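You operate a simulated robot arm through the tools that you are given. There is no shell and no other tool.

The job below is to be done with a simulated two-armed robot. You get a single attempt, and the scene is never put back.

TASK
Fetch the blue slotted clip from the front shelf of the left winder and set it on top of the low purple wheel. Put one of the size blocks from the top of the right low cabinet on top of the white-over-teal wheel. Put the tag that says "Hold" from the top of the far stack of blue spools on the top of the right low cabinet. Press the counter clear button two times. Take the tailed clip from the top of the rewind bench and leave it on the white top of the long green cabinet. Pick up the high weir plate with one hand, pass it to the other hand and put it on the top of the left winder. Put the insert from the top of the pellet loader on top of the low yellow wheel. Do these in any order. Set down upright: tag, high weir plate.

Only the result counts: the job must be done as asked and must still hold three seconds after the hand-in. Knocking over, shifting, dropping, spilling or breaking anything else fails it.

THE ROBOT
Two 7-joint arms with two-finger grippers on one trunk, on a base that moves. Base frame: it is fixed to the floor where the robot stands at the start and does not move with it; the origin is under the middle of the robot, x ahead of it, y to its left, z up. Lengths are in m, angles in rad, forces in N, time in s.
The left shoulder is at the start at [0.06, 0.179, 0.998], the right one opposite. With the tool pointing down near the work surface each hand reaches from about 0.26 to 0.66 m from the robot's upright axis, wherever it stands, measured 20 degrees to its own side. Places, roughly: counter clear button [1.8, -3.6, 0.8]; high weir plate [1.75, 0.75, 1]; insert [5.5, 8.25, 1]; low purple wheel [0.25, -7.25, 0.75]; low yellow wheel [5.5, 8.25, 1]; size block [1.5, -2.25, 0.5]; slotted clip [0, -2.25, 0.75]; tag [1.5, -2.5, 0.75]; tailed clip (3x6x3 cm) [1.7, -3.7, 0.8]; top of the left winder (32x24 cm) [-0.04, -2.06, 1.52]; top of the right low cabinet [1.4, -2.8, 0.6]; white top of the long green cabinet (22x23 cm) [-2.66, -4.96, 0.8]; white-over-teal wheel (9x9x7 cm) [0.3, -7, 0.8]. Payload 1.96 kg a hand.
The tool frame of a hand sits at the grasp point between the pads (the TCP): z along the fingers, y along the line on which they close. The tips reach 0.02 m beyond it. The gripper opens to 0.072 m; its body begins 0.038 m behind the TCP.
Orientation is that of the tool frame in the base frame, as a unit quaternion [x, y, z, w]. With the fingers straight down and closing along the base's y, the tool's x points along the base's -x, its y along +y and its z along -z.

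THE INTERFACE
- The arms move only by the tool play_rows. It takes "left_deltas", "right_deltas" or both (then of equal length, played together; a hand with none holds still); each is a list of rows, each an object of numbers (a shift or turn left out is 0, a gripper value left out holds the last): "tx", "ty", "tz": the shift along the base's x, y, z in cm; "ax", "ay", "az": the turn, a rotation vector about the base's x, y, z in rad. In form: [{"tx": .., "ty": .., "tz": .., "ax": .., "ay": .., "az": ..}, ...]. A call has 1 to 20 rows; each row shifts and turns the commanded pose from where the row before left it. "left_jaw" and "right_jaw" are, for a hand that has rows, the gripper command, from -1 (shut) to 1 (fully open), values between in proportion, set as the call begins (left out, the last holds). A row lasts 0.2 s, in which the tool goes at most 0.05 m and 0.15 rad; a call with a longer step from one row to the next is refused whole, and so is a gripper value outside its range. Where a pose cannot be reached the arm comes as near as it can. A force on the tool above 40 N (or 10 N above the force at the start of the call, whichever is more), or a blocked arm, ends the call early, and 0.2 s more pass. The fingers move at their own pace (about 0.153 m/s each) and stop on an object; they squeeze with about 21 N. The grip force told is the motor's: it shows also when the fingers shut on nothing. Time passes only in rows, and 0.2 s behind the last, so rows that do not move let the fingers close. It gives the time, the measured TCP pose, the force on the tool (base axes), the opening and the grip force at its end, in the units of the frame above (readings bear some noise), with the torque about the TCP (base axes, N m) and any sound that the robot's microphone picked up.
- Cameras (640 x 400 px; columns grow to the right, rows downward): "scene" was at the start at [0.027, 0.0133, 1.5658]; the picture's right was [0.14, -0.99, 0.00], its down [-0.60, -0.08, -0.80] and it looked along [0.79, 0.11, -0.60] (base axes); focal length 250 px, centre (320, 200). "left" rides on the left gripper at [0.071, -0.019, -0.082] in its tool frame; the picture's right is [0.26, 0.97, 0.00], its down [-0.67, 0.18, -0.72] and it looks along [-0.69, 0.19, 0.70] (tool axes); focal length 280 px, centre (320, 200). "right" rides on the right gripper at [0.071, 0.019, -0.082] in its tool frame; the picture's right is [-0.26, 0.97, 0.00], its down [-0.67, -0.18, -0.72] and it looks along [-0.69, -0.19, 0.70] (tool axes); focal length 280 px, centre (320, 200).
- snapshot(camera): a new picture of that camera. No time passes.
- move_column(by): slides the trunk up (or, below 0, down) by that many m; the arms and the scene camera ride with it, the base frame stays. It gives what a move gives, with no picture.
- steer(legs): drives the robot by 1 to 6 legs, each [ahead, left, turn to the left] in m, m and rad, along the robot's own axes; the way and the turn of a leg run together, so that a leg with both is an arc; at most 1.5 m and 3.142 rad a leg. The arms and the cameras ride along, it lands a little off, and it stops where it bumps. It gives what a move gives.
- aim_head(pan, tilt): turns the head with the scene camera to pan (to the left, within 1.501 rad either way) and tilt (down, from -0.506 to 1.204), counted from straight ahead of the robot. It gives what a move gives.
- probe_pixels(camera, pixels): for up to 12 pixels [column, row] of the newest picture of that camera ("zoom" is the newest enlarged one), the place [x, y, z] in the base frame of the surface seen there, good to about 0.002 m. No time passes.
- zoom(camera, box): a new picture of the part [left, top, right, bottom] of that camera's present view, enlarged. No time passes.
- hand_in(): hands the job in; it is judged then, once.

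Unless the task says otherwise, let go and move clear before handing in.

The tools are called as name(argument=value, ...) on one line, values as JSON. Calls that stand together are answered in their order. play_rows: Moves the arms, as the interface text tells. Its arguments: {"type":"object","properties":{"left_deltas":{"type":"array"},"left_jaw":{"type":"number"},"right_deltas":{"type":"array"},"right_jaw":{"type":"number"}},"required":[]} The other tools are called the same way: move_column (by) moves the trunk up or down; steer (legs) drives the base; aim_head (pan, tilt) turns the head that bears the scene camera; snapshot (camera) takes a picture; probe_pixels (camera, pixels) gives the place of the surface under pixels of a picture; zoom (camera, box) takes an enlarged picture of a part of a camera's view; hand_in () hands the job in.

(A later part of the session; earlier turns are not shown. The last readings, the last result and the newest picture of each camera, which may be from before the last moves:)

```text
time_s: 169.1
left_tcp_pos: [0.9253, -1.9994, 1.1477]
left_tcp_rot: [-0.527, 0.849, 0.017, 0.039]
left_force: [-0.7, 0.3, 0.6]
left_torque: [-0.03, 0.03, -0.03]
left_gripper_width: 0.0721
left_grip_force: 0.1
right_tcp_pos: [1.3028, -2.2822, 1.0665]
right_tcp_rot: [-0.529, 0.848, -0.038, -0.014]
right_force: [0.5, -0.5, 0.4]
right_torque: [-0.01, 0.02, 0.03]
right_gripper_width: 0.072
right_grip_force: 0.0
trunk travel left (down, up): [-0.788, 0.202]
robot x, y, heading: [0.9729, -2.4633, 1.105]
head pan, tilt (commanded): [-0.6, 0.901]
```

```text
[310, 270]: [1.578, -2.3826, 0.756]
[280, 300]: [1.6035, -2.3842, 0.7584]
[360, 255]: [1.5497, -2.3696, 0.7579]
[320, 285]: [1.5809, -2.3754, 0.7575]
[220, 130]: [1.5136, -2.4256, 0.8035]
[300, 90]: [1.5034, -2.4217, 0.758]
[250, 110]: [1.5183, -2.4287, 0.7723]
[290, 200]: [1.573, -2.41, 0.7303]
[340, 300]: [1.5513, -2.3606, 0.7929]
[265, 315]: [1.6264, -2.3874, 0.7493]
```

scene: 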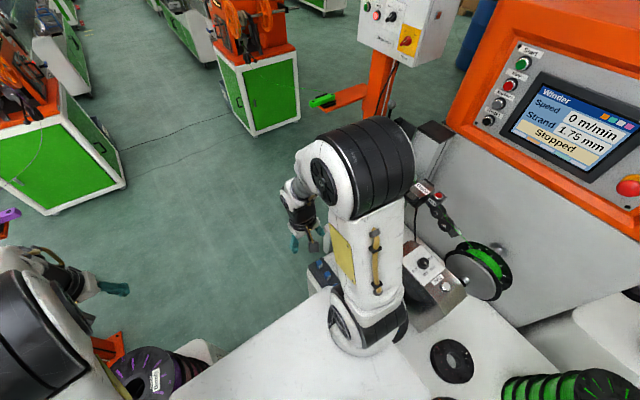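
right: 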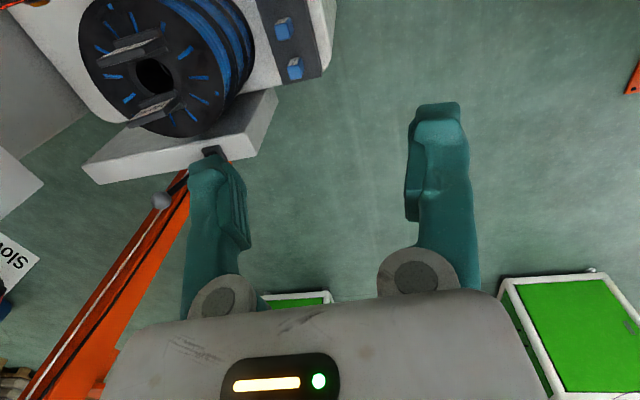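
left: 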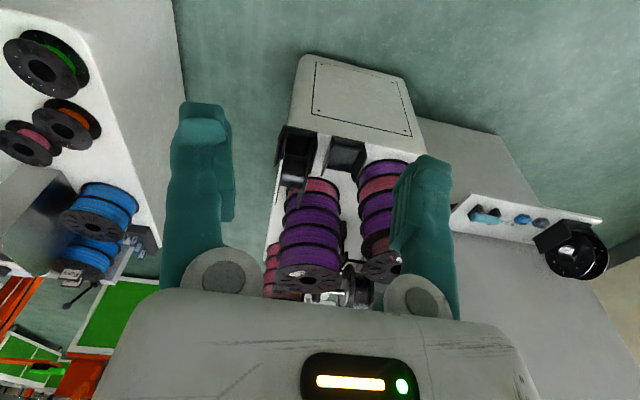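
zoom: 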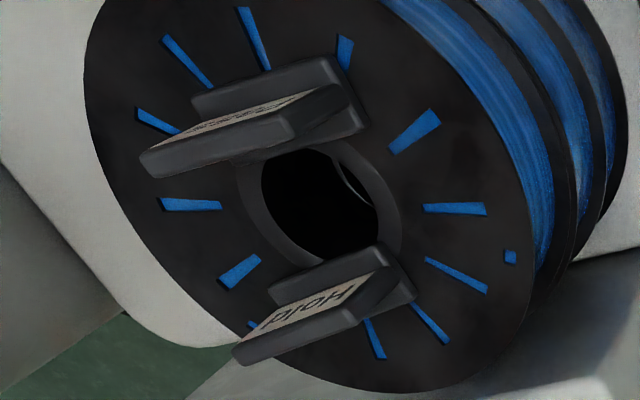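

The Hold tag is a small base (z 0.757) with an upright sign (top 0.803). I'll check the nearby winder bracket's position before moving over it.

zoom(camera="scene", box=[380, 100, 530, 310])

probe_pixels(camera="scene", pixels=[[432, 192], [420, 188], [440, 200], [455, 220], [420, 215], [405, 125], [430, 130], [462, 255], [425, 262], [440, 240], [450, 232], [405, 240]])

```text
1.90 times, centred on (455, 205) of scene
```

zoom: 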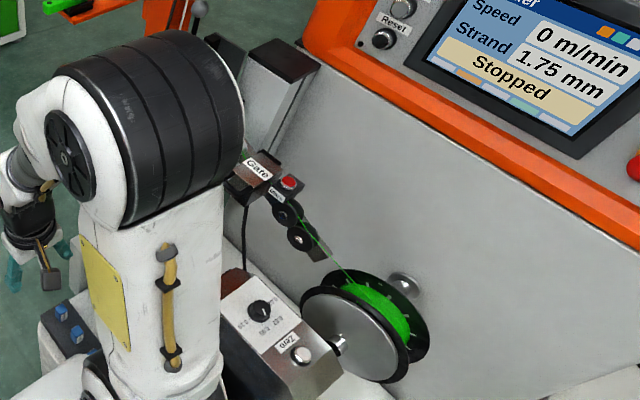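

```text
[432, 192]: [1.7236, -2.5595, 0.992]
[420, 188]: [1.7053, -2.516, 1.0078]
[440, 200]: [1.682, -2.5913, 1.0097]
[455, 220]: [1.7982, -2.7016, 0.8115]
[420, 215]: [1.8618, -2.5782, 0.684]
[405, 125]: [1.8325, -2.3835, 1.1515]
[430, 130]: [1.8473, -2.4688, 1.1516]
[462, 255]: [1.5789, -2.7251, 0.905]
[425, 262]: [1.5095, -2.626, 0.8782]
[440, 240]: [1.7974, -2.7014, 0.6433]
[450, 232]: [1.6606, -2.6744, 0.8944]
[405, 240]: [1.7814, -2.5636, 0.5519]
```

The bracket is at v≥2.64, z≈1.0, leaving clearance at the tag (v 2.486). Moving the right hand above the Hold tag with the closing axis across the sign's thickness.

play_rows(right_deltas=[{"tx": 2.48, "ty": -0.77, "tz": -0.9, "az": -0.143}, {"tx": 2.48, "ty": -0.77, "tz": -0.9, "az": -0.143}, {"tx": 2.48, "ty": -0.77, "tz": -0.9, "az": -0.143}, {"tx": 2.48, "ty": -0.77, "tz": -0.9, "az": -0.143}, {"tx": 2.48, "ty": -0.77, "tz": -0.9, "az": -0.143}, {"tx": 2.48, "ty": -0.77, "tz": -0.9, "az": -0.143}, {"tx": 2.48, "ty": -0.77, "tz": -0.9, "az": -0.143}, {"tx": 2.48, "ty": -0.77, "tz": -0.9, "az": -0.143}, {"tx": 2.48, "ty": -0.77, "tz": -0.9, "az": -0.143}, {"tx": 2.48, "ty": -0.77, "tz": -0.9, "az": -0.143}, {"tx": 2.48, "ty": -0.77, "tz": -0.9, "az": -0.143}], right_jaw=1)

snapshot(camera="right")

snapshot(camera="scene")

```text
time_s: 171.5
left_tcp_pos: [0.9262, -1.9985, 1.1473]
left_tcp_rot: [-0.526, 0.849, 0.016, 0.038]
left_force: [-0.6, -0.4, 0.5]
left_torque: [-0.03, 0.03, 0.0]
left_gripper_width: 0.0721
left_grip_force: 0.1
right_tcp_pos: [1.5771, -2.3675, 0.9661]
right_tcp_rot: [0.227, 0.973, -0.017, -0.036]
right_force: [0.0, -0.6, 0.0]
right_torque: [-0.02, 0.03, -0.02]
right_gripper_width: 0.0722
right_grip_force: 0.1
trunk travel left (down, up): [-0.788, 0.202]
robot x, y, heading: [0.9685, -2.4691, 1.102]
head pan, tilt (commanded): [-0.6, 0.901]
```

```text
taken
```

right: 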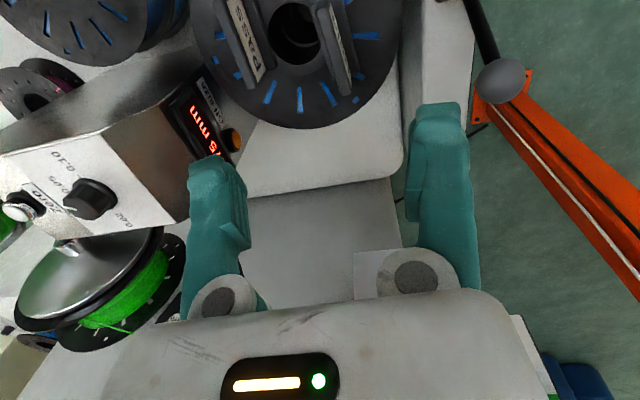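

```text
taken
```

scene: 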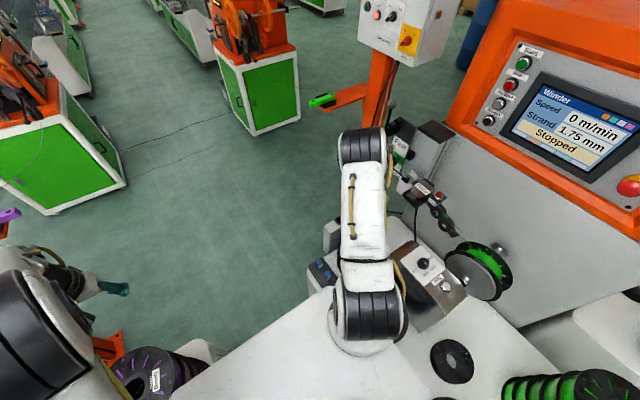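

Over the tags now: "Pass" at (240,40), "Hold" at (335,45). I'll straighten the small tool tilt and probe the Hold sign.

zoom(camera="right", box=[200, 0, 400, 130])

probe_pixels(camera="zoom", pixels=[[395, 30], [420, 100], [455, 250], [450, 290], [475, 150], [490, 290], [430, 170], [125, 40], [185, 220], [400, 230]])

```text
3.08 times, centred on (300, 65) of right
```

zoom: 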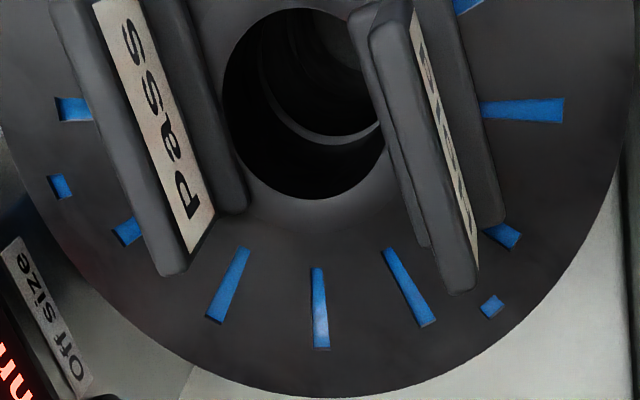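

```text
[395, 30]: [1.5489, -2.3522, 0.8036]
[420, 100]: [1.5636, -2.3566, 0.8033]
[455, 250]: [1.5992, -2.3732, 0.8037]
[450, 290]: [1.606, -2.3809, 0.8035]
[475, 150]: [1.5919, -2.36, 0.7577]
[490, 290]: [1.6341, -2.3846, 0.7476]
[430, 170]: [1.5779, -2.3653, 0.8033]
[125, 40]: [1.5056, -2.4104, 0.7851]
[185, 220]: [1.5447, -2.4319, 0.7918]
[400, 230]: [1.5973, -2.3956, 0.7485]
```

Hold sign's top edge centre is (1.5775, −2.3665), z 0.8035, aligned along v. Straightening and descending to TCP z≈0.785.

play_rows(right_deltas=[{"ax": 0.017, "ay": -0.078}, {"tz": -4}, {"tz": -4}, {"tz": -3}])

snapshot(camera="right")

```text
time_s: 172.5
left_tcp_pos: [0.9259, -1.9993, 1.1456]
left_tcp_rot: [-0.527, 0.849, 0.016, 0.038]
left_force: [0.5, 0.0, -0.1]
left_torque: [0.01, 0.03, -0.04]
left_gripper_width: 0.0722
left_grip_force: 0.1
right_tcp_pos: [1.5753, -2.3653, 0.8563]
right_tcp_rot: [0.225, 0.974, 0.001, 0.0]
right_force: [-0.1, -0.1, -0.2]
right_torque: [0.0, 0.03, 0.0]
right_gripper_width: 0.0721
right_grip_force: 0.0
trunk travel left (down, up): [-0.788, 0.202]
robot x, y, heading: [0.9733, -2.4657, 1.104]
head pan, tilt (commanded): [-0.6, 0.901]
```

```text
taken
```

right: 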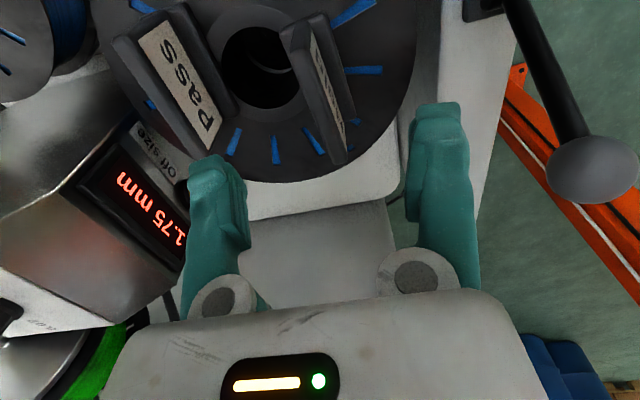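

The sign is between the fingers. There's a lever with a ball at (590,170); probing its distance.

probe_pixels(camera="right", pixels=[[590, 170], [550, 90], [500, 10], [335, 130], [305, 60], [440, 60], [200, 60], [210, 110]])

```text
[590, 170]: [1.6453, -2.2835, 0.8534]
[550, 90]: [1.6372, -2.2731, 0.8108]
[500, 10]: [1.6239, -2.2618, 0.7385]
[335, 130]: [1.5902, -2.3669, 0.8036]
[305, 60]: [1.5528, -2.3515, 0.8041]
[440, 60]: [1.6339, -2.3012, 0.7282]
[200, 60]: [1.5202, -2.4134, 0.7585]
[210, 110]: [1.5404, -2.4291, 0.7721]
```

Clearances are fine (ball ~10 cm away along u). Descending 7 cm and closing on the sign.

play_rows(right_deltas=[{"tx": 0.15, "ty": -0.1, "tz": -3}, {"tz": -2.5}, {"tz": -1.5}])

play_rows(right_deltas=[{}, {}, {}], right_jaw=-1)

snapshot(camera="right")

```text
time_s: 173.3
left_tcp_pos: [0.9249, -1.9976, 1.1458]
left_tcp_rot: [-0.527, 0.849, 0.017, 0.039]
left_force: [-0.5, 0.3, 0.4]
left_torque: [-0.01, 0.0, 0.01]
left_gripper_width: 0.0719
left_grip_force: 0.1
right_tcp_pos: [1.5775, -2.3683, 0.7875]
right_tcp_rot: [0.226, 0.974, 0.002, 0.001]
right_force: [0.4, -0.4, -0.2]
right_torque: [0.0, -0.02, 0.01]
right_gripper_width: 0.072
right_grip_force: 0.1
trunk travel left (down, up): [-0.788, 0.202]
robot x, y, heading: [0.969, -2.4664, 1.097]
head pan, tilt (commanded): [-0.6, 0.901]
```

```text
time_s: 174.1
left_tcp_pos: [0.9242, -1.9985, 1.1471]
left_tcp_rot: [-0.527, 0.849, 0.016, 0.038]
left_force: [0.4, 0.6, -0.5]
left_torque: [0.0, 0.0, 0.01]
left_gripper_width: 0.072
left_grip_force: 0.0
right_tcp_pos: [1.5782, -2.3678, 0.7878]
right_tcp_rot: [0.225, 0.974, 0.0, 0.0]
right_force: [0.0, 0.2, 0.2]
right_torque: [0.03, -0.01, 0.01]
right_gripper_width: 0.0087
right_grip_force: 21.3
trunk travel left (down, up): [-0.788, 0.202]
robot x, y, heading: [0.9689, -2.4686, 1.104]
head pan, tilt (commanded): [-0.6, 0.901]
```

```text
taken
```

right: 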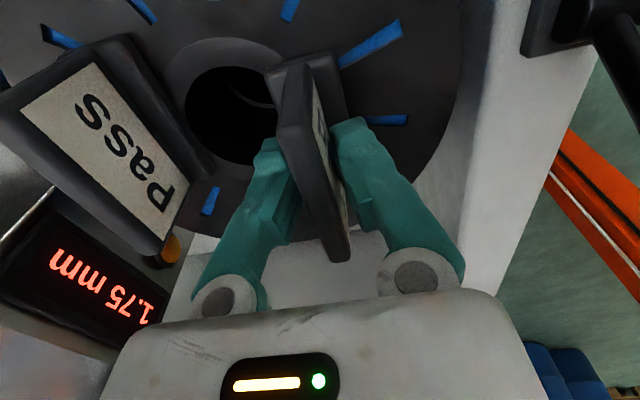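

The sign is gripped (8.7 mm). Lifting, then choosing a free spot on the cabinet top.

play_rows(right_deltas=[{"tz": 2}, {"tz": 3}, {"tz": 4}, {"tz": 4}])

snapshot(camera="right")

aim_head(pan=-1.1, tilt=1.0)

snapshot(camera="scene")

```text
time_s: 175.1
left_tcp_pos: [0.9235, -1.9995, 1.147]
left_tcp_rot: [-0.527, 0.849, 0.016, 0.039]
left_force: [-0.2, -0.4, -0.6]
left_torque: [-0.01, -0.05, 0.05]
left_gripper_width: 0.0719
left_grip_force: 0.1
right_tcp_pos: [1.5766, -2.3702, 0.9195]
right_tcp_rot: [0.226, 0.974, -0.001, 0.001]
right_force: [0.7, -0.2, -0.4]
right_torque: [-0.01, 0.04, 0.0]
right_gripper_width: 0.0088
right_grip_force: 20.7
trunk travel left (down, up): [-0.788, 0.202]
robot x, y, heading: [0.9675, -2.4643, 1.103]
head pan, tilt (commanded): [-0.6, 0.901]
```

```text
taken
```

right: 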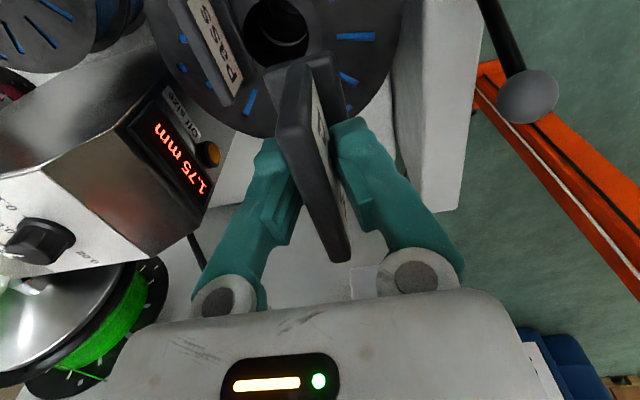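

```text
time_s: 176.0
left_tcp_pos: [0.925, -1.9998, 1.1461]
left_tcp_rot: [-0.527, 0.849, 0.017, 0.039]
left_force: [-0.3, -0.6, 0.8]
left_torque: [0.04, 0.01, -0.01]
left_gripper_width: 0.072
left_grip_force: 0.1
right_tcp_pos: [1.5777, -2.3692, 0.9189]
right_tcp_rot: [0.226, 0.974, 0.001, 0.0]
right_force: [-0.2, 0.3, -0.7]
right_torque: [0.03, 0.01, 0.0]
right_gripper_width: 0.0089
right_grip_force: 21.4
trunk travel left (down, up): [-0.788, 0.202]
robot x, y, heading: [0.9703, -2.4648, 1.103]
head pan, tilt (commanded): [-1.1, 1.0]
```

```text
taken
```

scene: 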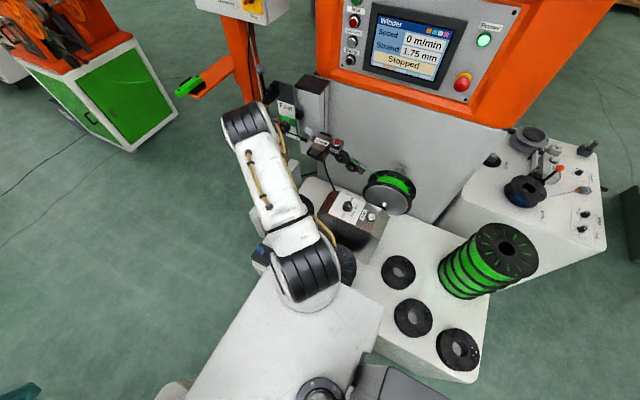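

I look for free white surface on the cabinet top: candidates near (400,235), (425,235), (375,310). Zooming and probing.

zoom(camera="scene", box=[320, 170, 520, 390])

probe_pixels(camera="scene", pixels=[[400, 232], [425, 235], [370, 290], [375, 330], [400, 345], [436, 260], [398, 272], [413, 317], [460, 350], [455, 225], [485, 260], [360, 250]])

```text
1.82 times, centred on (420, 280) of scene
```

zoom: 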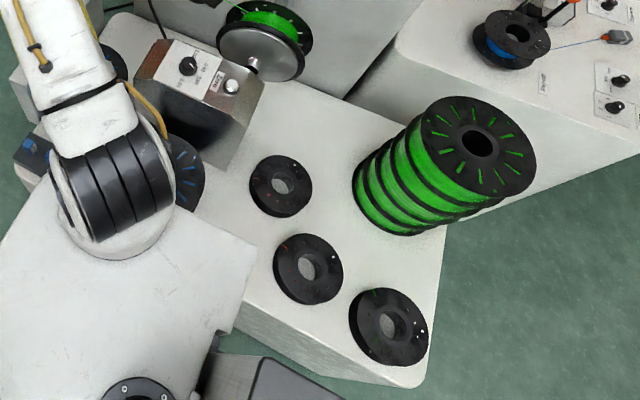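

```text
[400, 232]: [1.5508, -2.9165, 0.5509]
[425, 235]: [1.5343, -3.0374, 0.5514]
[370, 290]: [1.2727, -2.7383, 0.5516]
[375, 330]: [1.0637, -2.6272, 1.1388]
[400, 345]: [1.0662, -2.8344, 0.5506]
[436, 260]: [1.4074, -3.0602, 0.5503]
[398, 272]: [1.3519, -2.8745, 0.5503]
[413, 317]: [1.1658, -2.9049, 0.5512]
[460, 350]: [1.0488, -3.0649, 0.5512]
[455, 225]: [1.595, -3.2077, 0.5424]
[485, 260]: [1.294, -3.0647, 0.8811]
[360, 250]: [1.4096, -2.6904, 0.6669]
```

A free spot P at about (1.2465, −2.7326) on the top (z 0.551) between the near blue stack and the small spools is clear all round. I'll raise the tag, pull it toward me, and back the robot 0.3 m so P is well in reach.

play_rows(right_deltas=[{"tz": 3}, {"tz": 3}, {"tx": -2.9, "ty": 1.48, "tz": 1}, {"tx": -2.9, "ty": 1.48, "tz": 1}, {"tx": -2.9, "ty": 1.48}, {"tx": -2.9, "ty": 1.48}])

steer(legs=[[-0.3, 0.0, 0.0]])

snapshot(camera="right")

```text
time_s: 177.4
left_tcp_pos: [0.9241, -1.9999, 1.1453]
left_tcp_rot: [-0.527, 0.849, 0.016, 0.038]
left_force: [-0.3, 0.1, 0.4]
left_torque: [-0.01, 0.0, -0.03]
left_gripper_width: 0.0719
left_grip_force: 0.0
right_tcp_pos: [1.4594, -2.3104, 0.9993]
right_tcp_rot: [0.226, 0.974, 0.0, 0.002]
right_force: [-1.1, 0.8, -0.8]
right_torque: [0.02, 0.01, 0.0]
right_gripper_width: 0.0088
right_grip_force: 20.7
trunk travel left (down, up): [-0.788, 0.202]
robot x, y, heading: [0.9698, -2.4648, 1.102]
head pan, tilt (commanded): [-1.1, 1.0]
```

```text
time_s: 179.4
left_tcp_pos: [0.7908, -2.2634, 1.1457]
left_tcp_rot: [-0.526, 0.85, 0.017, 0.038]
left_force: [0.3, 0.1, -0.4]
left_torque: [-0.02, 0.0, 0.0]
left_gripper_width: 0.0721
left_grip_force: 0.0
right_tcp_pos: [1.3277, -2.5755, 0.998]
right_tcp_rot: [0.227, 0.974, -0.001, 0.0]
right_force: [0.1, 0.3, -0.4]
right_torque: [0.0, -0.04, -0.01]
right_gripper_width: 0.0089
right_grip_force: 21.0
trunk travel left (down, up): [-0.788, 0.202]
robot x, y, heading: [0.836, -2.7319, 1.102]
head pan, tilt (commanded): [-1.1, 1.0]
```

```text
taken
```

right: 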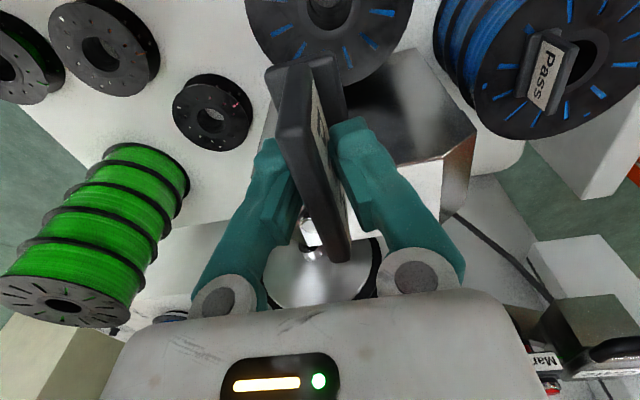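

Now moving the tag over P at (1.2465, −2.7326), staying high.

play_rows(right_deltas=[{"tx": -2.03, "ty": -3.93}, {"tx": -2.03, "ty": -3.93}, {"tx": -2.03, "ty": -3.93}, {"tx": -2.03, "ty": -3.93}, {"tz": -4}, {"tz": -4}, {"tz": -4}])

snapshot(camera="right")

snapshot(camera="scene")

```text
time_s: 181.0
left_tcp_pos: [0.7932, -2.2631, 1.1464]
left_tcp_rot: [-0.526, 0.849, 0.017, 0.037]
left_force: [-0.4, -0.5, -0.2]
left_torque: [-0.03, 0.0, 0.02]
left_gripper_width: 0.072
left_grip_force: 0.1
right_tcp_pos: [1.2516, -2.7326, 0.8761]
right_tcp_rot: [0.227, 0.974, 0.001, 0.0]
right_force: [-0.5, 0.4, 0.3]
right_torque: [0.02, 0.02, 0.03]
right_gripper_width: 0.0089
right_grip_force: 21.3
right hand out of reach, approached as far as the arm can: row 4
trunk travel left (down, up): [-0.788, 0.202]
robot x, y, heading: [0.8359, -2.7326, 1.102]
head pan, tilt (commanded): [-1.1, 1.0]
```

```text
taken
```

right: 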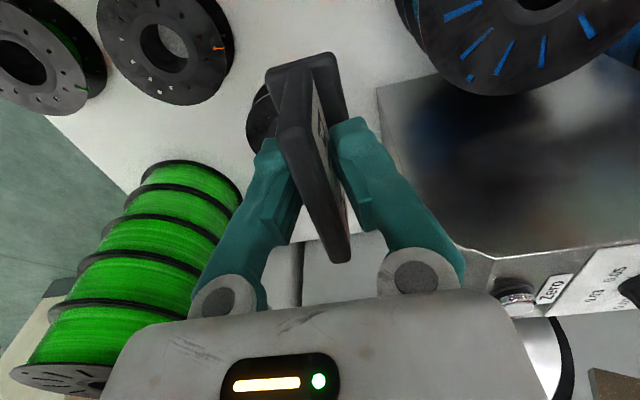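

```text
taken
```

scene: 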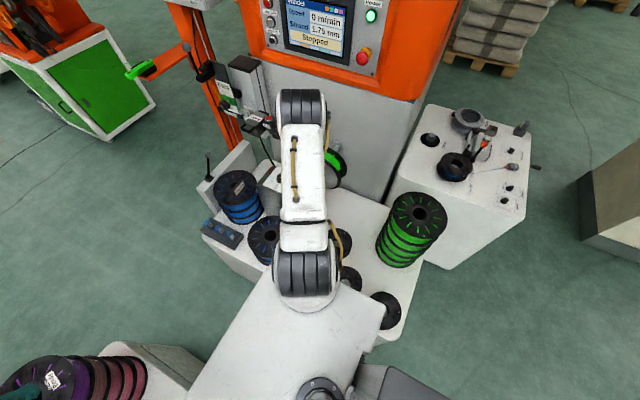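

The tag hangs above the free area. Probing nearby obstacles (gauge box corner (382,92), small spool (258,110)) for clearance.

probe_pixels(camera="right", pixels=[[384, 95], [478, 250], [262, 110], [250, 135], [370, 60], [360, 100], [340, 20], [300, 15], [420, 70], [225, 60]])

```text
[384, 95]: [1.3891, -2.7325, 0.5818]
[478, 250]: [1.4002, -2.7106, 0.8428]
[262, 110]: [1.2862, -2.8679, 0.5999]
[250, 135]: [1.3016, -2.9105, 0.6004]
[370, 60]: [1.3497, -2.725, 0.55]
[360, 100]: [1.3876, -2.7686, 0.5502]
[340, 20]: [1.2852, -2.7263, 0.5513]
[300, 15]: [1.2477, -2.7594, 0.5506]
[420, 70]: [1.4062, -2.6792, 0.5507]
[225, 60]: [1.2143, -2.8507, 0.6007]
```

Clearances are good. Descending toward z 0.59.

play_rows(right_deltas=[{"tz": -4}, {"tz": -4}, {"tz": -4}, {"tz": -4}, {"tz": -4}, {"tz": -4}])

play_rows(right_deltas=[{"tz": -1.5}, {"tz": -1.2}, {"tz": -0.8}, {"tz": -0.6}])

snapshot(camera="right")

```text
time_s: 182.4
left_tcp_pos: [0.7931, -2.2628, 1.1473]
left_tcp_rot: [-0.526, 0.849, 0.017, 0.039]
left_force: [0.0, 0.1, -0.7]
left_torque: [0.01, -0.03, 0.0]
left_gripper_width: 0.072
left_grip_force: 0.0
right_tcp_pos: [1.2489, -2.7316, 0.6352]
right_tcp_rot: [0.227, 0.974, -0.001, 0.0]
right_force: [-0.2, 0.0, -0.5]
right_torque: [0.0, 0.0, -0.02]
right_gripper_width: 0.0086
right_grip_force: 21.4
trunk travel left (down, up): [-0.788, 0.202]
robot x, y, heading: [0.8354, -2.731, 1.1]
head pan, tilt (commanded): [-1.1, 1.0]
```

```text
time_s: 183.4
left_tcp_pos: [0.793, -2.2628, 1.1465]
left_tcp_rot: [-0.526, 0.849, 0.016, 0.038]
left_force: [-0.3, 0.2, -1.1]
left_torque: [0.01, -0.02, 0.03]
left_gripper_width: 0.072
left_grip_force: 0.0
right_tcp_pos: [1.2504, -2.7324, 0.5968]
right_tcp_rot: [0.227, 0.974, -0.001, -0.001]
right_force: [0.1, 1.1, 0.0]
right_torque: [0.02, 0.02, 0.01]
right_gripper_width: 0.0089
right_grip_force: 21.0
trunk travel left (down, up): [-0.788, 0.202]
robot x, y, heading: [0.8339, -2.7319, 1.102]
head pan, tilt (commanded): [-1.1, 1.0]
```

```text
taken
```

right: 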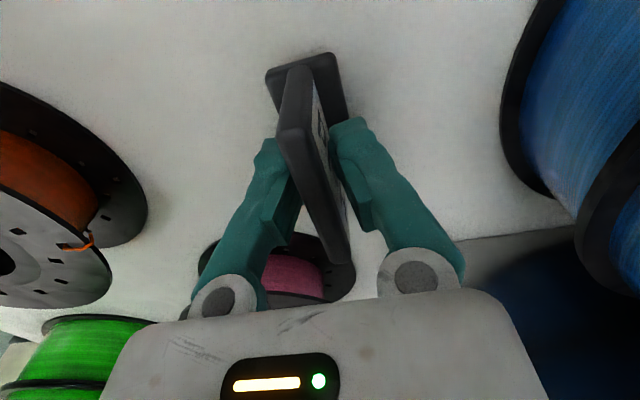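

About 6 mm left. Lowering in small steps.

play_rows(right_deltas=[{"tz": -0.3}, {"tz": -0.3}, {"tz": -0.2}])

```text
time_s: 184.2
left_tcp_pos: [0.7918, -2.2634, 1.1471]
left_tcp_rot: [-0.527, 0.849, 0.016, 0.039]
left_force: [0.0, -0.2, -0.7]
left_torque: [-0.01, -0.03, 0.03]
left_gripper_width: 0.0721
left_grip_force: 0.1
right_tcp_pos: [1.2501, -2.7328, 0.5892]
right_tcp_rot: [0.226, 0.974, 0.0, 0.0]
right_force: [2.1, -0.9, 15.2]
right_torque: [0.07, 0.22, 0.01]
right_gripper_width: 0.0084
right_grip_force: 20.8
trunk travel left (down, up): [-0.788, 0.202]
robot x, y, heading: [0.8401, -2.7342, 1.1]
head pan, tilt (commanded): [-1.1, 1.0]
```

Contact (15 N). Easing 2 mm up and opening the hand.

play_rows(right_deltas=[{"tz": 0.2}])

play_rows(right_deltas=[{}, {}, {}], right_jaw=1)

snapshot(camera="right")

```text
time_s: 184.6
left_tcp_pos: [0.7918, -2.2635, 1.1461]
left_tcp_rot: [-0.526, 0.849, 0.017, 0.038]
left_force: [-0.2, 0.5, -0.4]
left_torque: [-0.03, 0.0, 0.02]
left_gripper_width: 0.0721
left_grip_force: 0.1
right_tcp_pos: [1.2497, -2.7316, 0.5905]
right_tcp_rot: [0.227, 0.974, -0.001, 0.001]
right_force: [-1.0, 0.5, -0.2]
right_torque: [-0.01, 0.0, 0.0]
right_gripper_width: 0.0087
right_grip_force: 20.7
trunk travel left (down, up): [-0.788, 0.202]
robot x, y, heading: [0.8351, -2.7303, 1.1]
head pan, tilt (commanded): [-1.1, 1.0]
```

```text
time_s: 185.4
left_tcp_pos: [0.7923, -2.263, 1.1458]
left_tcp_rot: [-0.526, 0.849, 0.017, 0.038]
left_force: [0.3, 0.3, -0.8]
left_torque: [0.0, -0.02, 0.02]
left_gripper_width: 0.072
left_grip_force: 0.1
right_tcp_pos: [1.2498, -2.7312, 0.5912]
right_tcp_rot: [0.226, 0.974, 0.0, 0.0]
right_force: [0.3, -0.1, 0.0]
right_torque: [-0.04, -0.02, -0.03]
right_gripper_width: 0.0718
right_grip_force: 0.1
trunk travel left (down, up): [-0.788, 0.202]
robot x, y, heading: [0.8368, -2.7326, 1.101]
head pan, tilt (commanded): [-1.1, 1.0]
```

```text
taken
```

right: 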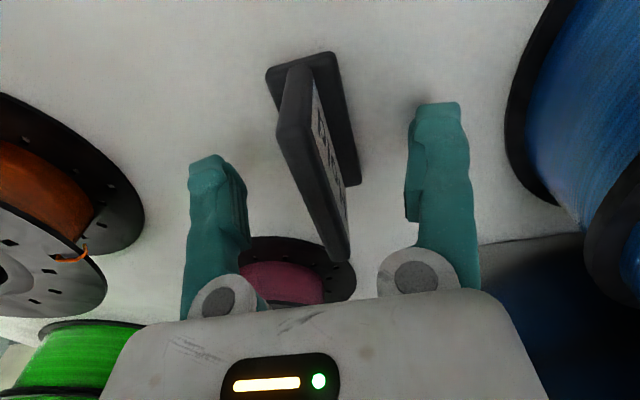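

The tag stands free and upright ("Hold" side visible). Raising the hand clear, then advancing 0.25 m for the size block.

play_rows(right_deltas=[{"tz": 2}, {"tz": 4}, {"tz": 4}, {"tz": 5}, {"tz": 5}, {"tz": 5}, {"tz": 5}, {"tz": 5}, {"tz": 5}])

snapshot(camera="right")

steer(legs=[[0.25, 0.0, 0.0]])

```text
time_s: 187.4
left_tcp_pos: [0.7908, -2.2635, 1.1456]
left_tcp_rot: [-0.526, 0.849, 0.017, 0.039]
left_force: [-1.0, 0.6, -0.5]
left_torque: [0.0, -0.05, 0.01]
left_gripper_width: 0.0718
left_grip_force: 0.1
right_tcp_pos: [1.248, -2.7335, 0.9901]
right_tcp_rot: [0.227, 0.974, 0.0, 0.0]
right_force: [0.2, 0.5, 0.6]
right_torque: [-0.01, 0.0, -0.03]
right_gripper_width: 0.0721
right_grip_force: 0.1
trunk travel left (down, up): [-0.788, 0.202]
robot x, y, heading: [0.8372, -2.7331, 1.095]
head pan, tilt (commanded): [-1.1, 1.0]
```

```text
taken
```

right: 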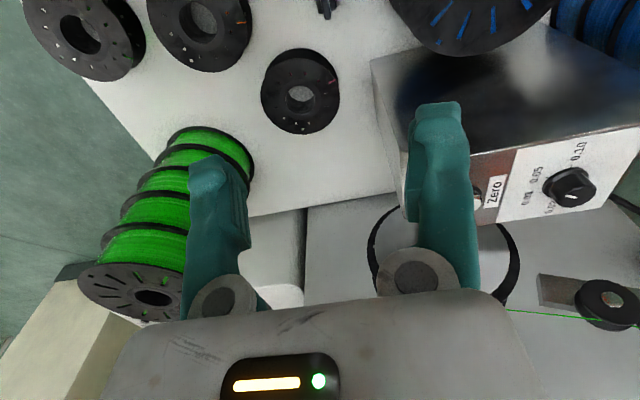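

```text
time_s: 189.3
left_tcp_pos: [0.9075, -2.0391, 1.1465]
left_tcp_rot: [-0.524, 0.85, 0.017, 0.039]
left_force: [-0.3, 0.0, -0.8]
left_torque: [0.02, 0.01, 0.0]
left_gripper_width: 0.0721
left_grip_force: 0.0
right_tcp_pos: [1.3633, -2.5119, 0.9888]
right_tcp_rot: [0.228, 0.974, 0.0, -0.001]
right_force: [0.3, 0.2, 0.5]
right_torque: [-0.02, 0.0, 0.0]
right_gripper_width: 0.0725
right_grip_force: 0.1
trunk travel left (down, up): [-0.788, 0.202]
robot x, y, heading: [0.949, -2.5075, 1.098]
head pan, tilt (commanded): [-1.1, 1.0]
```

Now turning the right hand back and moving it above the nearest size block (1.367, −2.372).

play_rows(right_deltas=[{"ty": 1.27, "az": 0.143}, {"ty": 1.27, "az": 0.143}, {"ty": 1.27, "az": 0.143}, {"ty": 1.27, "az": 0.143}, {"ty": 1.27, "az": 0.143}, {"ty": 1.27, "az": 0.143}, {"ty": 1.27, "az": 0.143}, {"ty": 1.27, "az": 0.143}, {"ty": 1.27, "az": 0.143}, {"ty": 1.27, "az": 0.143}, {"ty": 1.27, "az": 0.143}], right_jaw=0.1)

snapshot(camera="right")

```text
time_s: 191.7
left_tcp_pos: [0.9074, -2.038, 1.1469]
left_tcp_rot: [-0.524, 0.851, 0.016, 0.038]
left_force: [0.4, 0.0, 0.2]
left_torque: [0.0, 0.0, 0.0]
left_gripper_width: 0.0722
left_grip_force: 0.0
right_tcp_pos: [1.3618, -2.3709, 0.989]
right_tcp_rot: [-0.529, 0.848, 0.0, 0.0]
right_force: [-0.9, -0.2, 0.3]
right_torque: [-0.01, -0.01, -0.02]
right_gripper_width: 0.0395
right_grip_force: 0.0
trunk travel left (down, up): [-0.788, 0.202]
robot x, y, heading: [0.9533, -2.5094, 1.095]
head pan, tilt (commanded): [-1.1, 1.0]
```

```text
taken
```

right: 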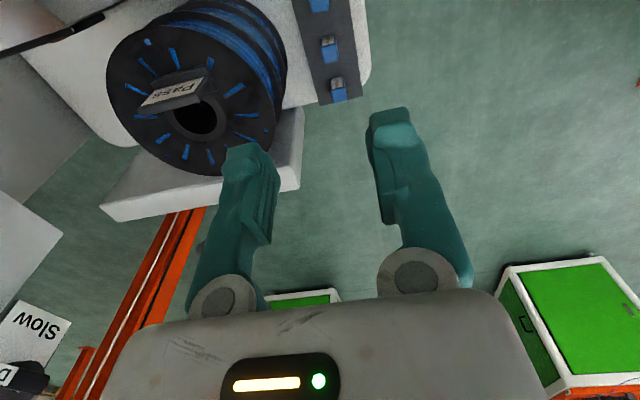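

The three blocks are visible at (318,5), (330,48), (338,90). Zooming for exact position of the nearest one.

zoom(camera="right", box=[270, 0, 390, 110])

probe_pixels(camera="zoom", pixels=[[265, 10], [290, 15], [290, 35], [300, 140], [325, 150], [310, 175], [320, 195], [335, 300], [350, 320], [260, 100], [370, 90], [250, 30]])

```text
3.64 times, centred on (330, 55) of right
```

zoom: 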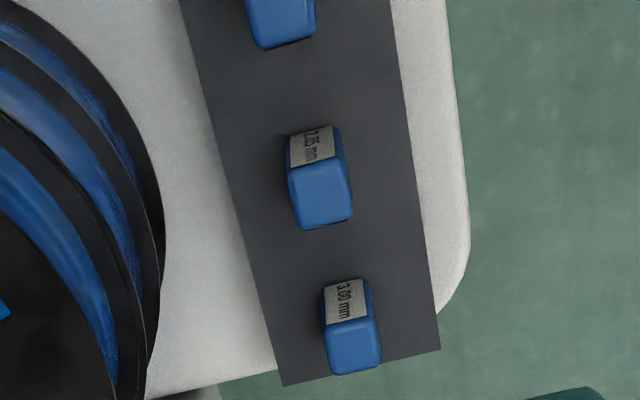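

```text
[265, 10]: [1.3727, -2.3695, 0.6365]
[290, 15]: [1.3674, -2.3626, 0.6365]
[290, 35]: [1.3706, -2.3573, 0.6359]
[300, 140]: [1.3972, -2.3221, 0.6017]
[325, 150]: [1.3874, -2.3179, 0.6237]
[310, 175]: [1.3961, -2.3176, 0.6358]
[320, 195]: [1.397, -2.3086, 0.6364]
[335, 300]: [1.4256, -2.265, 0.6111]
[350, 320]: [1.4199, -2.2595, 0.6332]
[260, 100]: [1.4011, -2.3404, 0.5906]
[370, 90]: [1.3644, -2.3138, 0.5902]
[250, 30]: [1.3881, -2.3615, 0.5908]
```

Blocks: middle "2.85 mm", first at about (1.3705, −2.3635). I need the far stack's flange edge to be sure the gripper body clears it.

probe_pixels(camera="right", pixels=[[268, 118], [262, 90], [240, 55], [210, 30], [112, 75], [195, 118], [190, 168], [280, 60], [283, 90]])

```text
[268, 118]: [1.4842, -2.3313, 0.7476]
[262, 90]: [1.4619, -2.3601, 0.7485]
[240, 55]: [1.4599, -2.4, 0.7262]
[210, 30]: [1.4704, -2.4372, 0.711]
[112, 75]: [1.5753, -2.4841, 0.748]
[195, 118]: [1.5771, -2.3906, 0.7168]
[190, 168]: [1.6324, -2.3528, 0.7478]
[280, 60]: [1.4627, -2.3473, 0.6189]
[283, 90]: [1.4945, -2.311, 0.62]
```

The far stack (centre (1.548,−2.395), r 0.094) leaves ~2 cm to the gripper body. Aligning over the first block and descending partway.

play_rows(right_deltas=[{"tx": 0.87, "ty": 0.74}, {"tz": -4}, {"tz": -4}, {"tz": -4}, {"tz": -4}, {"tz": -4}, {"tz": -4}])

snapshot(camera="right")

```text
time_s: 193.3
left_tcp_pos: [0.908, -2.0391, 1.1459]
left_tcp_rot: [-0.525, 0.85, 0.016, 0.038]
left_force: [0.2, 0.5, -0.5]
left_torque: [-0.03, 0.03, -0.01]
left_gripper_width: 0.0719
left_grip_force: 0.0
right_tcp_pos: [1.3746, -2.3632, 0.7497]
right_tcp_rot: [-0.529, 0.849, 0.0, 0.0]
right_force: [-0.3, -0.3, -0.1]
right_torque: [0.04, 0.02, -0.02]
right_gripper_width: 0.0394
right_grip_force: 0.0
trunk travel left (down, up): [-0.788, 0.202]
robot x, y, heading: [0.9504, -2.5038, 1.101]
head pan, tilt (commanded): [-1.1, 1.0]
```

```text
taken
```

right: 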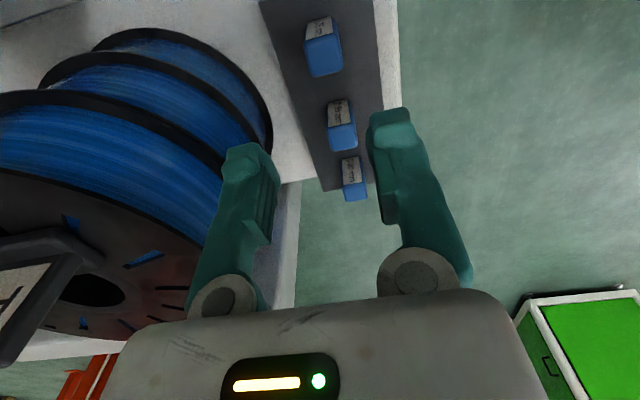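

Block 1 now shows at (322,48). Probing its top and the flange edge beside the left finger.

probe_pixels(camera="right", pixels=[[310, 48], [336, 45], [325, 65], [312, 68], [340, 68], [318, 28], [272, 140], [265, 120], [342, 135], [330, 115]])

```text
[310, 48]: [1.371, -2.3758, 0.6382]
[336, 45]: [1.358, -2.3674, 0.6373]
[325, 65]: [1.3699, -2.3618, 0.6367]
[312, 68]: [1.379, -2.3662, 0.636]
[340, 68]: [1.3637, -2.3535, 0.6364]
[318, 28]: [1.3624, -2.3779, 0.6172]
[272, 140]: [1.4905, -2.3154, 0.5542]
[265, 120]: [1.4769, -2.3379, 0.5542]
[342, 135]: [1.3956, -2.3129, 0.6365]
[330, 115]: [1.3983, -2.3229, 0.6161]
```

Block 1's centre is (1.3686, −2.3615). Shifting 5 mm and descending to z≈0.617.

play_rows(right_deltas=[{"tx": -0.55, "ty": 0.17}, {"tz": -4}, {"tz": -4}, {"tz": -3.5}])

snapshot(camera="right")

```text
time_s: 194.3
left_tcp_pos: [0.9081, -2.0394, 1.1469]
left_tcp_rot: [-0.524, 0.851, 0.016, 0.037]
left_force: [-0.3, 0.0, -0.2]
left_torque: [0.01, 0.01, 0.02]
left_gripper_width: 0.0719
left_grip_force: 0.1
right_tcp_pos: [1.3668, -2.3608, 0.636]
right_tcp_rot: [-0.529, 0.849, 0.0, 0.0]
right_force: [1.0, 0.5, -0.5]
right_torque: [0.02, -0.01, -0.01]
right_gripper_width: 0.0398
right_grip_force: 0.0
trunk travel left (down, up): [-0.788, 0.202]
robot x, y, heading: [0.951, -2.5066, 1.091]
head pan, tilt (commanded): [-1.1, 1.0]
```

```text
taken
```

right: 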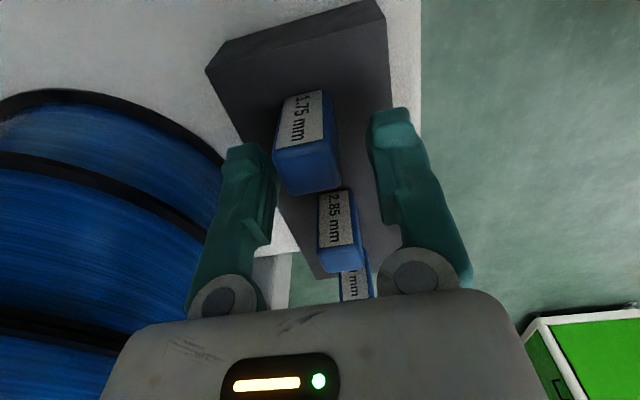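

The "1.75 mm" block sits between the fingers. Lowering 1.7 cm more and closing.

play_rows(right_deltas=[{"tz": -1}, {"tz": -0.7}])

play_rows(right_deltas=[{}, {}, {}], right_jaw=-1)

play_rows(right_deltas=[{"tz": 1}, {"tz": 1.5}, {"tz": 2}, {"tz": 3}])

snapshot(camera="right")

```text
time_s: 194.9
left_tcp_pos: [0.9077, -2.039, 1.1459]
left_tcp_rot: [-0.525, 0.85, 0.017, 0.038]
left_force: [1.2, 0.0, -0.8]
left_torque: [-0.02, -0.01, -0.02]
left_gripper_width: 0.0722
left_grip_force: 0.1
right_tcp_pos: [1.3667, -2.3619, 0.6201]
right_tcp_rot: [-0.528, 0.849, 0.001, 0.0]
right_force: [0.1, 1.3, -0.5]
right_torque: [0.03, -0.02, 0.0]
right_gripper_width: 0.0399
right_grip_force: 0.1
trunk travel left (down, up): [-0.788, 0.202]
robot x, y, heading: [0.949, -2.5088, 1.097]
head pan, tilt (commanded): [-1.1, 1.0]
```

```text
time_s: 195.7
left_tcp_pos: [0.9081, -2.0391, 1.1456]
left_tcp_rot: [-0.525, 0.85, 0.016, 0.038]
left_force: [1.1, 0.3, -0.7]
left_torque: [0.02, -0.01, 0.03]
left_gripper_width: 0.072
left_grip_force: 0.1
right_tcp_pos: [1.3678, -2.3621, 0.6184]
right_tcp_rot: [-0.527, 0.85, 0.0, 0.0]
right_force: [-0.1, 0.7, -0.6]
right_torque: [0.02, -0.02, 0.01]
right_gripper_width: 0.023
right_grip_force: 21.2
trunk travel left (down, up): [-0.788, 0.202]
robot x, y, heading: [0.9524, -2.5079, 1.1]
head pan, tilt (commanded): [-1.1, 1.0]
```

```text
time_s: 196.7
left_tcp_pos: [0.9077, -2.0394, 1.1458]
left_tcp_rot: [-0.525, 0.85, 0.017, 0.038]
left_force: [-0.5, 1.2, -0.3]
left_torque: [0.01, -0.01, -0.02]
left_gripper_width: 0.0722
left_grip_force: 0.1
right_tcp_pos: [1.3681, -2.3609, 0.6929]
right_tcp_rot: [-0.528, 0.849, 0.0, 0.0]
right_force: [-1.0, -0.5, -1.1]
right_torque: [0.0, -0.02, -0.01]
right_gripper_width: 0.023
right_grip_force: 21.0
trunk travel left (down, up): [-0.788, 0.202]
robot x, y, heading: [0.9476, -2.508, 1.1]
head pan, tilt (commanded): [-1.1, 1.0]
```

```text
taken
```

right: 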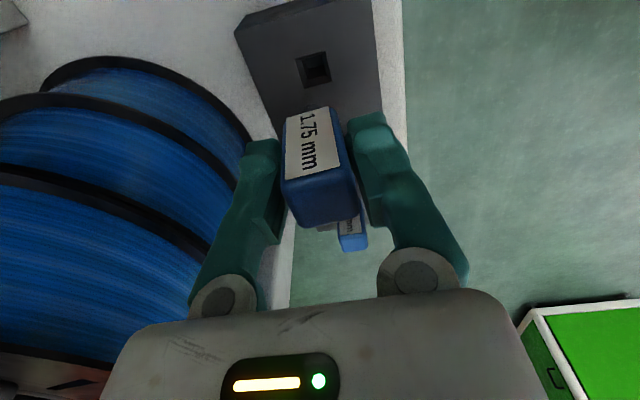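

The block is out of its hole. Raising it high, then backing out of the gap.

play_rows(right_deltas=[{"tz": 4}, {"tz": 5}, {"tz": 5}, {"tz": 5}, {"tz": 5}, {"tz": 5}, {"tx": -2.5, "ty": 1, "tz": 3}, {"tx": -2.5, "ty": 1, "tz": 2}, {"tx": -2.5, "ty": 1}])

steer(legs=[[-0.55, 0.0, 0.0]])

```text
time_s: 198.7
left_tcp_pos: [0.9065, -2.0387, 1.1463]
left_tcp_rot: [-0.525, 0.85, 0.017, 0.038]
left_force: [-0.1, 0.2, 0.5]
left_torque: [0.02, 0.03, -0.04]
left_gripper_width: 0.072
left_grip_force: 0.0
right_tcp_pos: [1.293, -2.3315, 1.0343]
right_tcp_rot: [-0.528, 0.849, 0.0, 0.0]
right_force: [-0.1, -0.1, -0.4]
right_torque: [0.0, 0.01, 0.04]
right_gripper_width: 0.0228
right_grip_force: 21.1
trunk travel left (down, up): [-0.788, 0.202]
robot x, y, heading: [0.9529, -2.5079, 1.097]
head pan, tilt (commanded): [-1.1, 1.0]
```

```text
time_s: 201.8
left_tcp_pos: [0.6592, -2.5256, 1.1477]
left_tcp_rot: [-0.523, 0.851, 0.016, 0.039]
left_force: [0.2, -0.1, 0.2]
left_torque: [-0.01, 0.0, 0.01]
left_gripper_width: 0.0721
left_grip_force: 0.0
right_tcp_pos: [1.044, -2.8216, 1.0351]
right_tcp_rot: [-0.526, 0.851, 0.0, 0.0]
right_force: [0.0, 0.0, 0.1]
right_torque: [0.0, 0.03, -0.02]
right_gripper_width: 0.0229
right_grip_force: 21.0
trunk travel left (down, up): [-0.788, 0.202]
robot x, y, heading: [0.7008, -2.9962, 1.096]
head pan, tilt (commanded): [-1.1, 1.0]
```

Backing fully out and strafing left to face the winder's front shelf; also checking the tag from here.

steer(legs=[[-0.36, 0.0, 0.0]])

aim_head(pan=-0.5, tilt=0.7)

snapshot(camera="scene")

steer(legs=[[0.0, 0.87, 0.0]])

aim_head(pan=0.15, tilt=0.9)

snapshot(camera="scene")

```text
time_s: 204.1
left_tcp_pos: [0.4959, -2.8407, 1.1466]
left_tcp_rot: [-0.523, 0.851, 0.016, 0.037]
left_force: [-0.1, -0.2, 0.2]
left_torque: [-0.01, 0.0, 0.02]
left_gripper_width: 0.0717
left_grip_force: 0.1
right_tcp_pos: [0.8802, -3.1367, 1.0346]
right_tcp_rot: [-0.526, 0.85, 0.001, -0.001]
right_force: [-0.1, 0.2, -0.3]
right_torque: [0.04, 0.01, -0.03]
right_gripper_width: 0.0229
right_grip_force: 20.7
trunk travel left (down, up): [-0.788, 0.202]
robot x, y, heading: [0.538, -3.3146, 1.093]
head pan, tilt (commanded): [-1.1, 1.0]
```

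```text
time_s: 205.1
left_tcp_pos: [0.4963, -2.8414, 1.1469]
left_tcp_rot: [-0.521, 0.852, 0.016, 0.038]
left_force: [-1.0, -1.2, -0.6]
left_torque: [0.01, 0.01, 0.0]
left_gripper_width: 0.0717
left_grip_force: 0.0
right_tcp_pos: [0.8804, -3.1373, 1.0339]
right_tcp_rot: [-0.525, 0.851, 0.0, 0.001]
right_force: [-0.7, 0.0, -0.5]
right_torque: [-0.01, -0.01, 0.0]
right_gripper_width: 0.0227
right_grip_force: 21.3
trunk travel left (down, up): [-0.788, 0.202]
robot x, y, heading: [0.5424, -3.309, 1.093]
head pan, tilt (commanded): [-0.499, 0.7]
```

```text
taken
```

scene: 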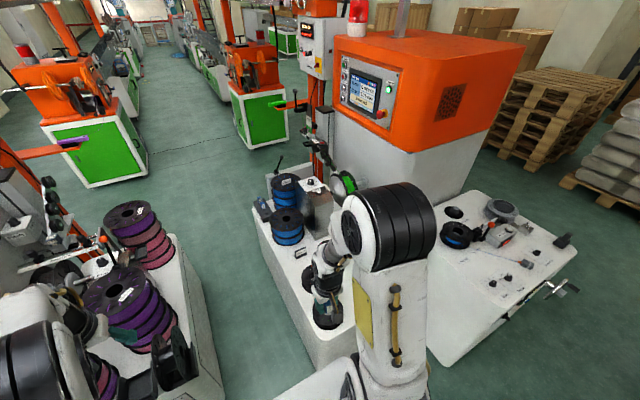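

```text
time_s: 209.7
left_tcp_pos: [-0.2759, -2.4417, 1.1459]
left_tcp_rot: [-0.522, 0.852, 0.015, 0.039]
left_force: [0.7, -0.7, 0.2]
left_torque: [0.03, 0.02, 0.0]
left_gripper_width: 0.0722
left_grip_force: 0.0
right_tcp_pos: [0.1096, -2.7371, 1.034]
right_tcp_rot: [-0.526, 0.851, 0.0, 0.0]
right_force: [0.6, -0.4, -1.0]
right_torque: [0.01, -0.02, 0.0]
right_gripper_width: 0.0227
right_grip_force: 21.2
trunk travel left (down, up): [-0.788, 0.202]
robot x, y, heading: [-0.2339, -2.9074, 1.095]
head pan, tilt (commanded): [-0.499, 0.7]
```

```text
time_s: 210.8
left_tcp_pos: [-0.2766, -2.441, 1.1458]
left_tcp_rot: [-0.522, 0.852, 0.016, 0.038]
left_force: [0.0, 0.2, 0.3]
left_torque: [0.01, -0.01, 0.01]
left_gripper_width: 0.0721
left_grip_force: 0.1
right_tcp_pos: [0.1079, -2.7365, 1.0339]
right_tcp_rot: [-0.525, 0.851, 0.0, -0.001]
right_force: [0.5, 0.0, -1.0]
right_torque: [0.01, 0.01, -0.01]
right_gripper_width: 0.0227
right_grip_force: 21.5
trunk travel left (down, up): [-0.788, 0.202]
robot x, y, heading: [-0.2357, -2.9103, 1.091]
head pan, tilt (commanded): [0.15, 0.901]
```

```text
taken
```

scene: 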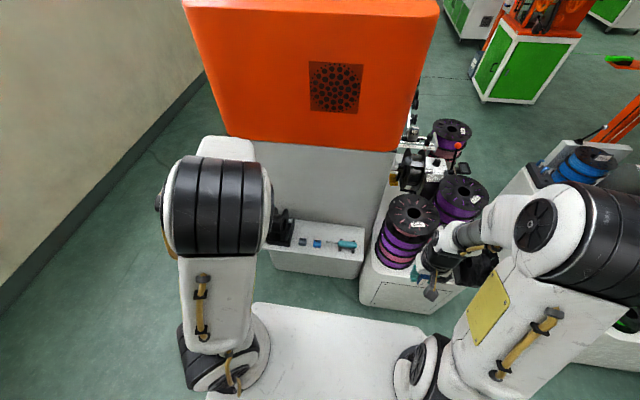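

The shelf is right ahead with a gray and a blue clip at (302-318, 240). Zooming in.

zoom(camera="scene", box=[260, 205, 380, 285])

probe_pixels(camera="zoom", pixels=[[305, 200], [310, 215], [320, 190], [225, 195], [235, 210], [470, 210], [300, 190], [315, 225], [380, 215], [130, 190]])

```text
5.00 times, centred on (320, 245) of scene
```

zoom: 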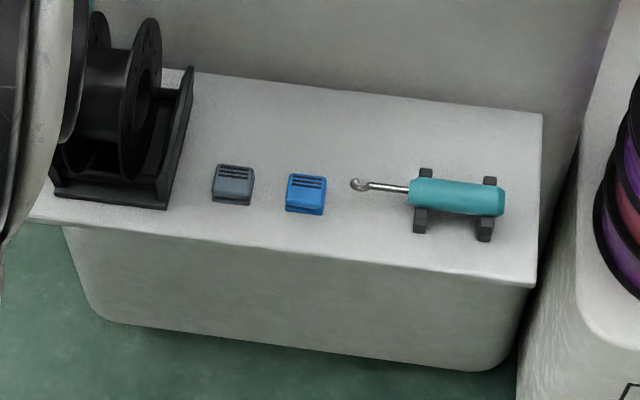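

```text
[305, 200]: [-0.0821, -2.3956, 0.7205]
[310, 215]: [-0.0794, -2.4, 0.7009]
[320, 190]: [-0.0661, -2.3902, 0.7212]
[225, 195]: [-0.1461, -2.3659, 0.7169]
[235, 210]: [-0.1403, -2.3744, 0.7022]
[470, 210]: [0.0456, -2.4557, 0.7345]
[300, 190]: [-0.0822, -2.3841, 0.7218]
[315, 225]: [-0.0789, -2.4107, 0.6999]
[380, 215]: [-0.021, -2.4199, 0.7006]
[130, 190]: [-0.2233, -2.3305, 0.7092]
```

The blue slotted clip (≈3.4×3.4×2 cm) is centred near (−0.077, −2.388), top z 0.7215. Moving the left hand above it.

play_rows(left_deltas=[{"tx": 4, "ty": 1.06, "ax": -0.034, "ay": 0.024}, {"tx": 4, "ty": 1.06, "ax": -0.033, "ay": 0.024}, {"tx": 4, "ty": 1.06}, {"tx": 4, "ty": 1.06, "tz": -3}, {"tx": 4, "ty": 1.06, "tz": -3}, {"tz": -5}, {"tz": -5}, {"tz": -5}], left_jaw=1)

snapshot(camera="left")

```text
refused: row 4 steps farther than a row can; nothing moved
```

```text
taken
```

left: 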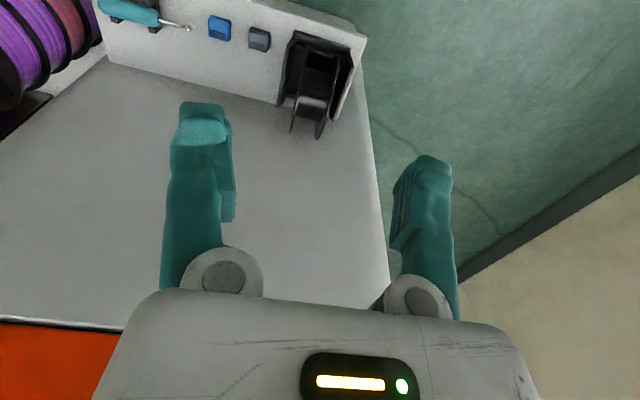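

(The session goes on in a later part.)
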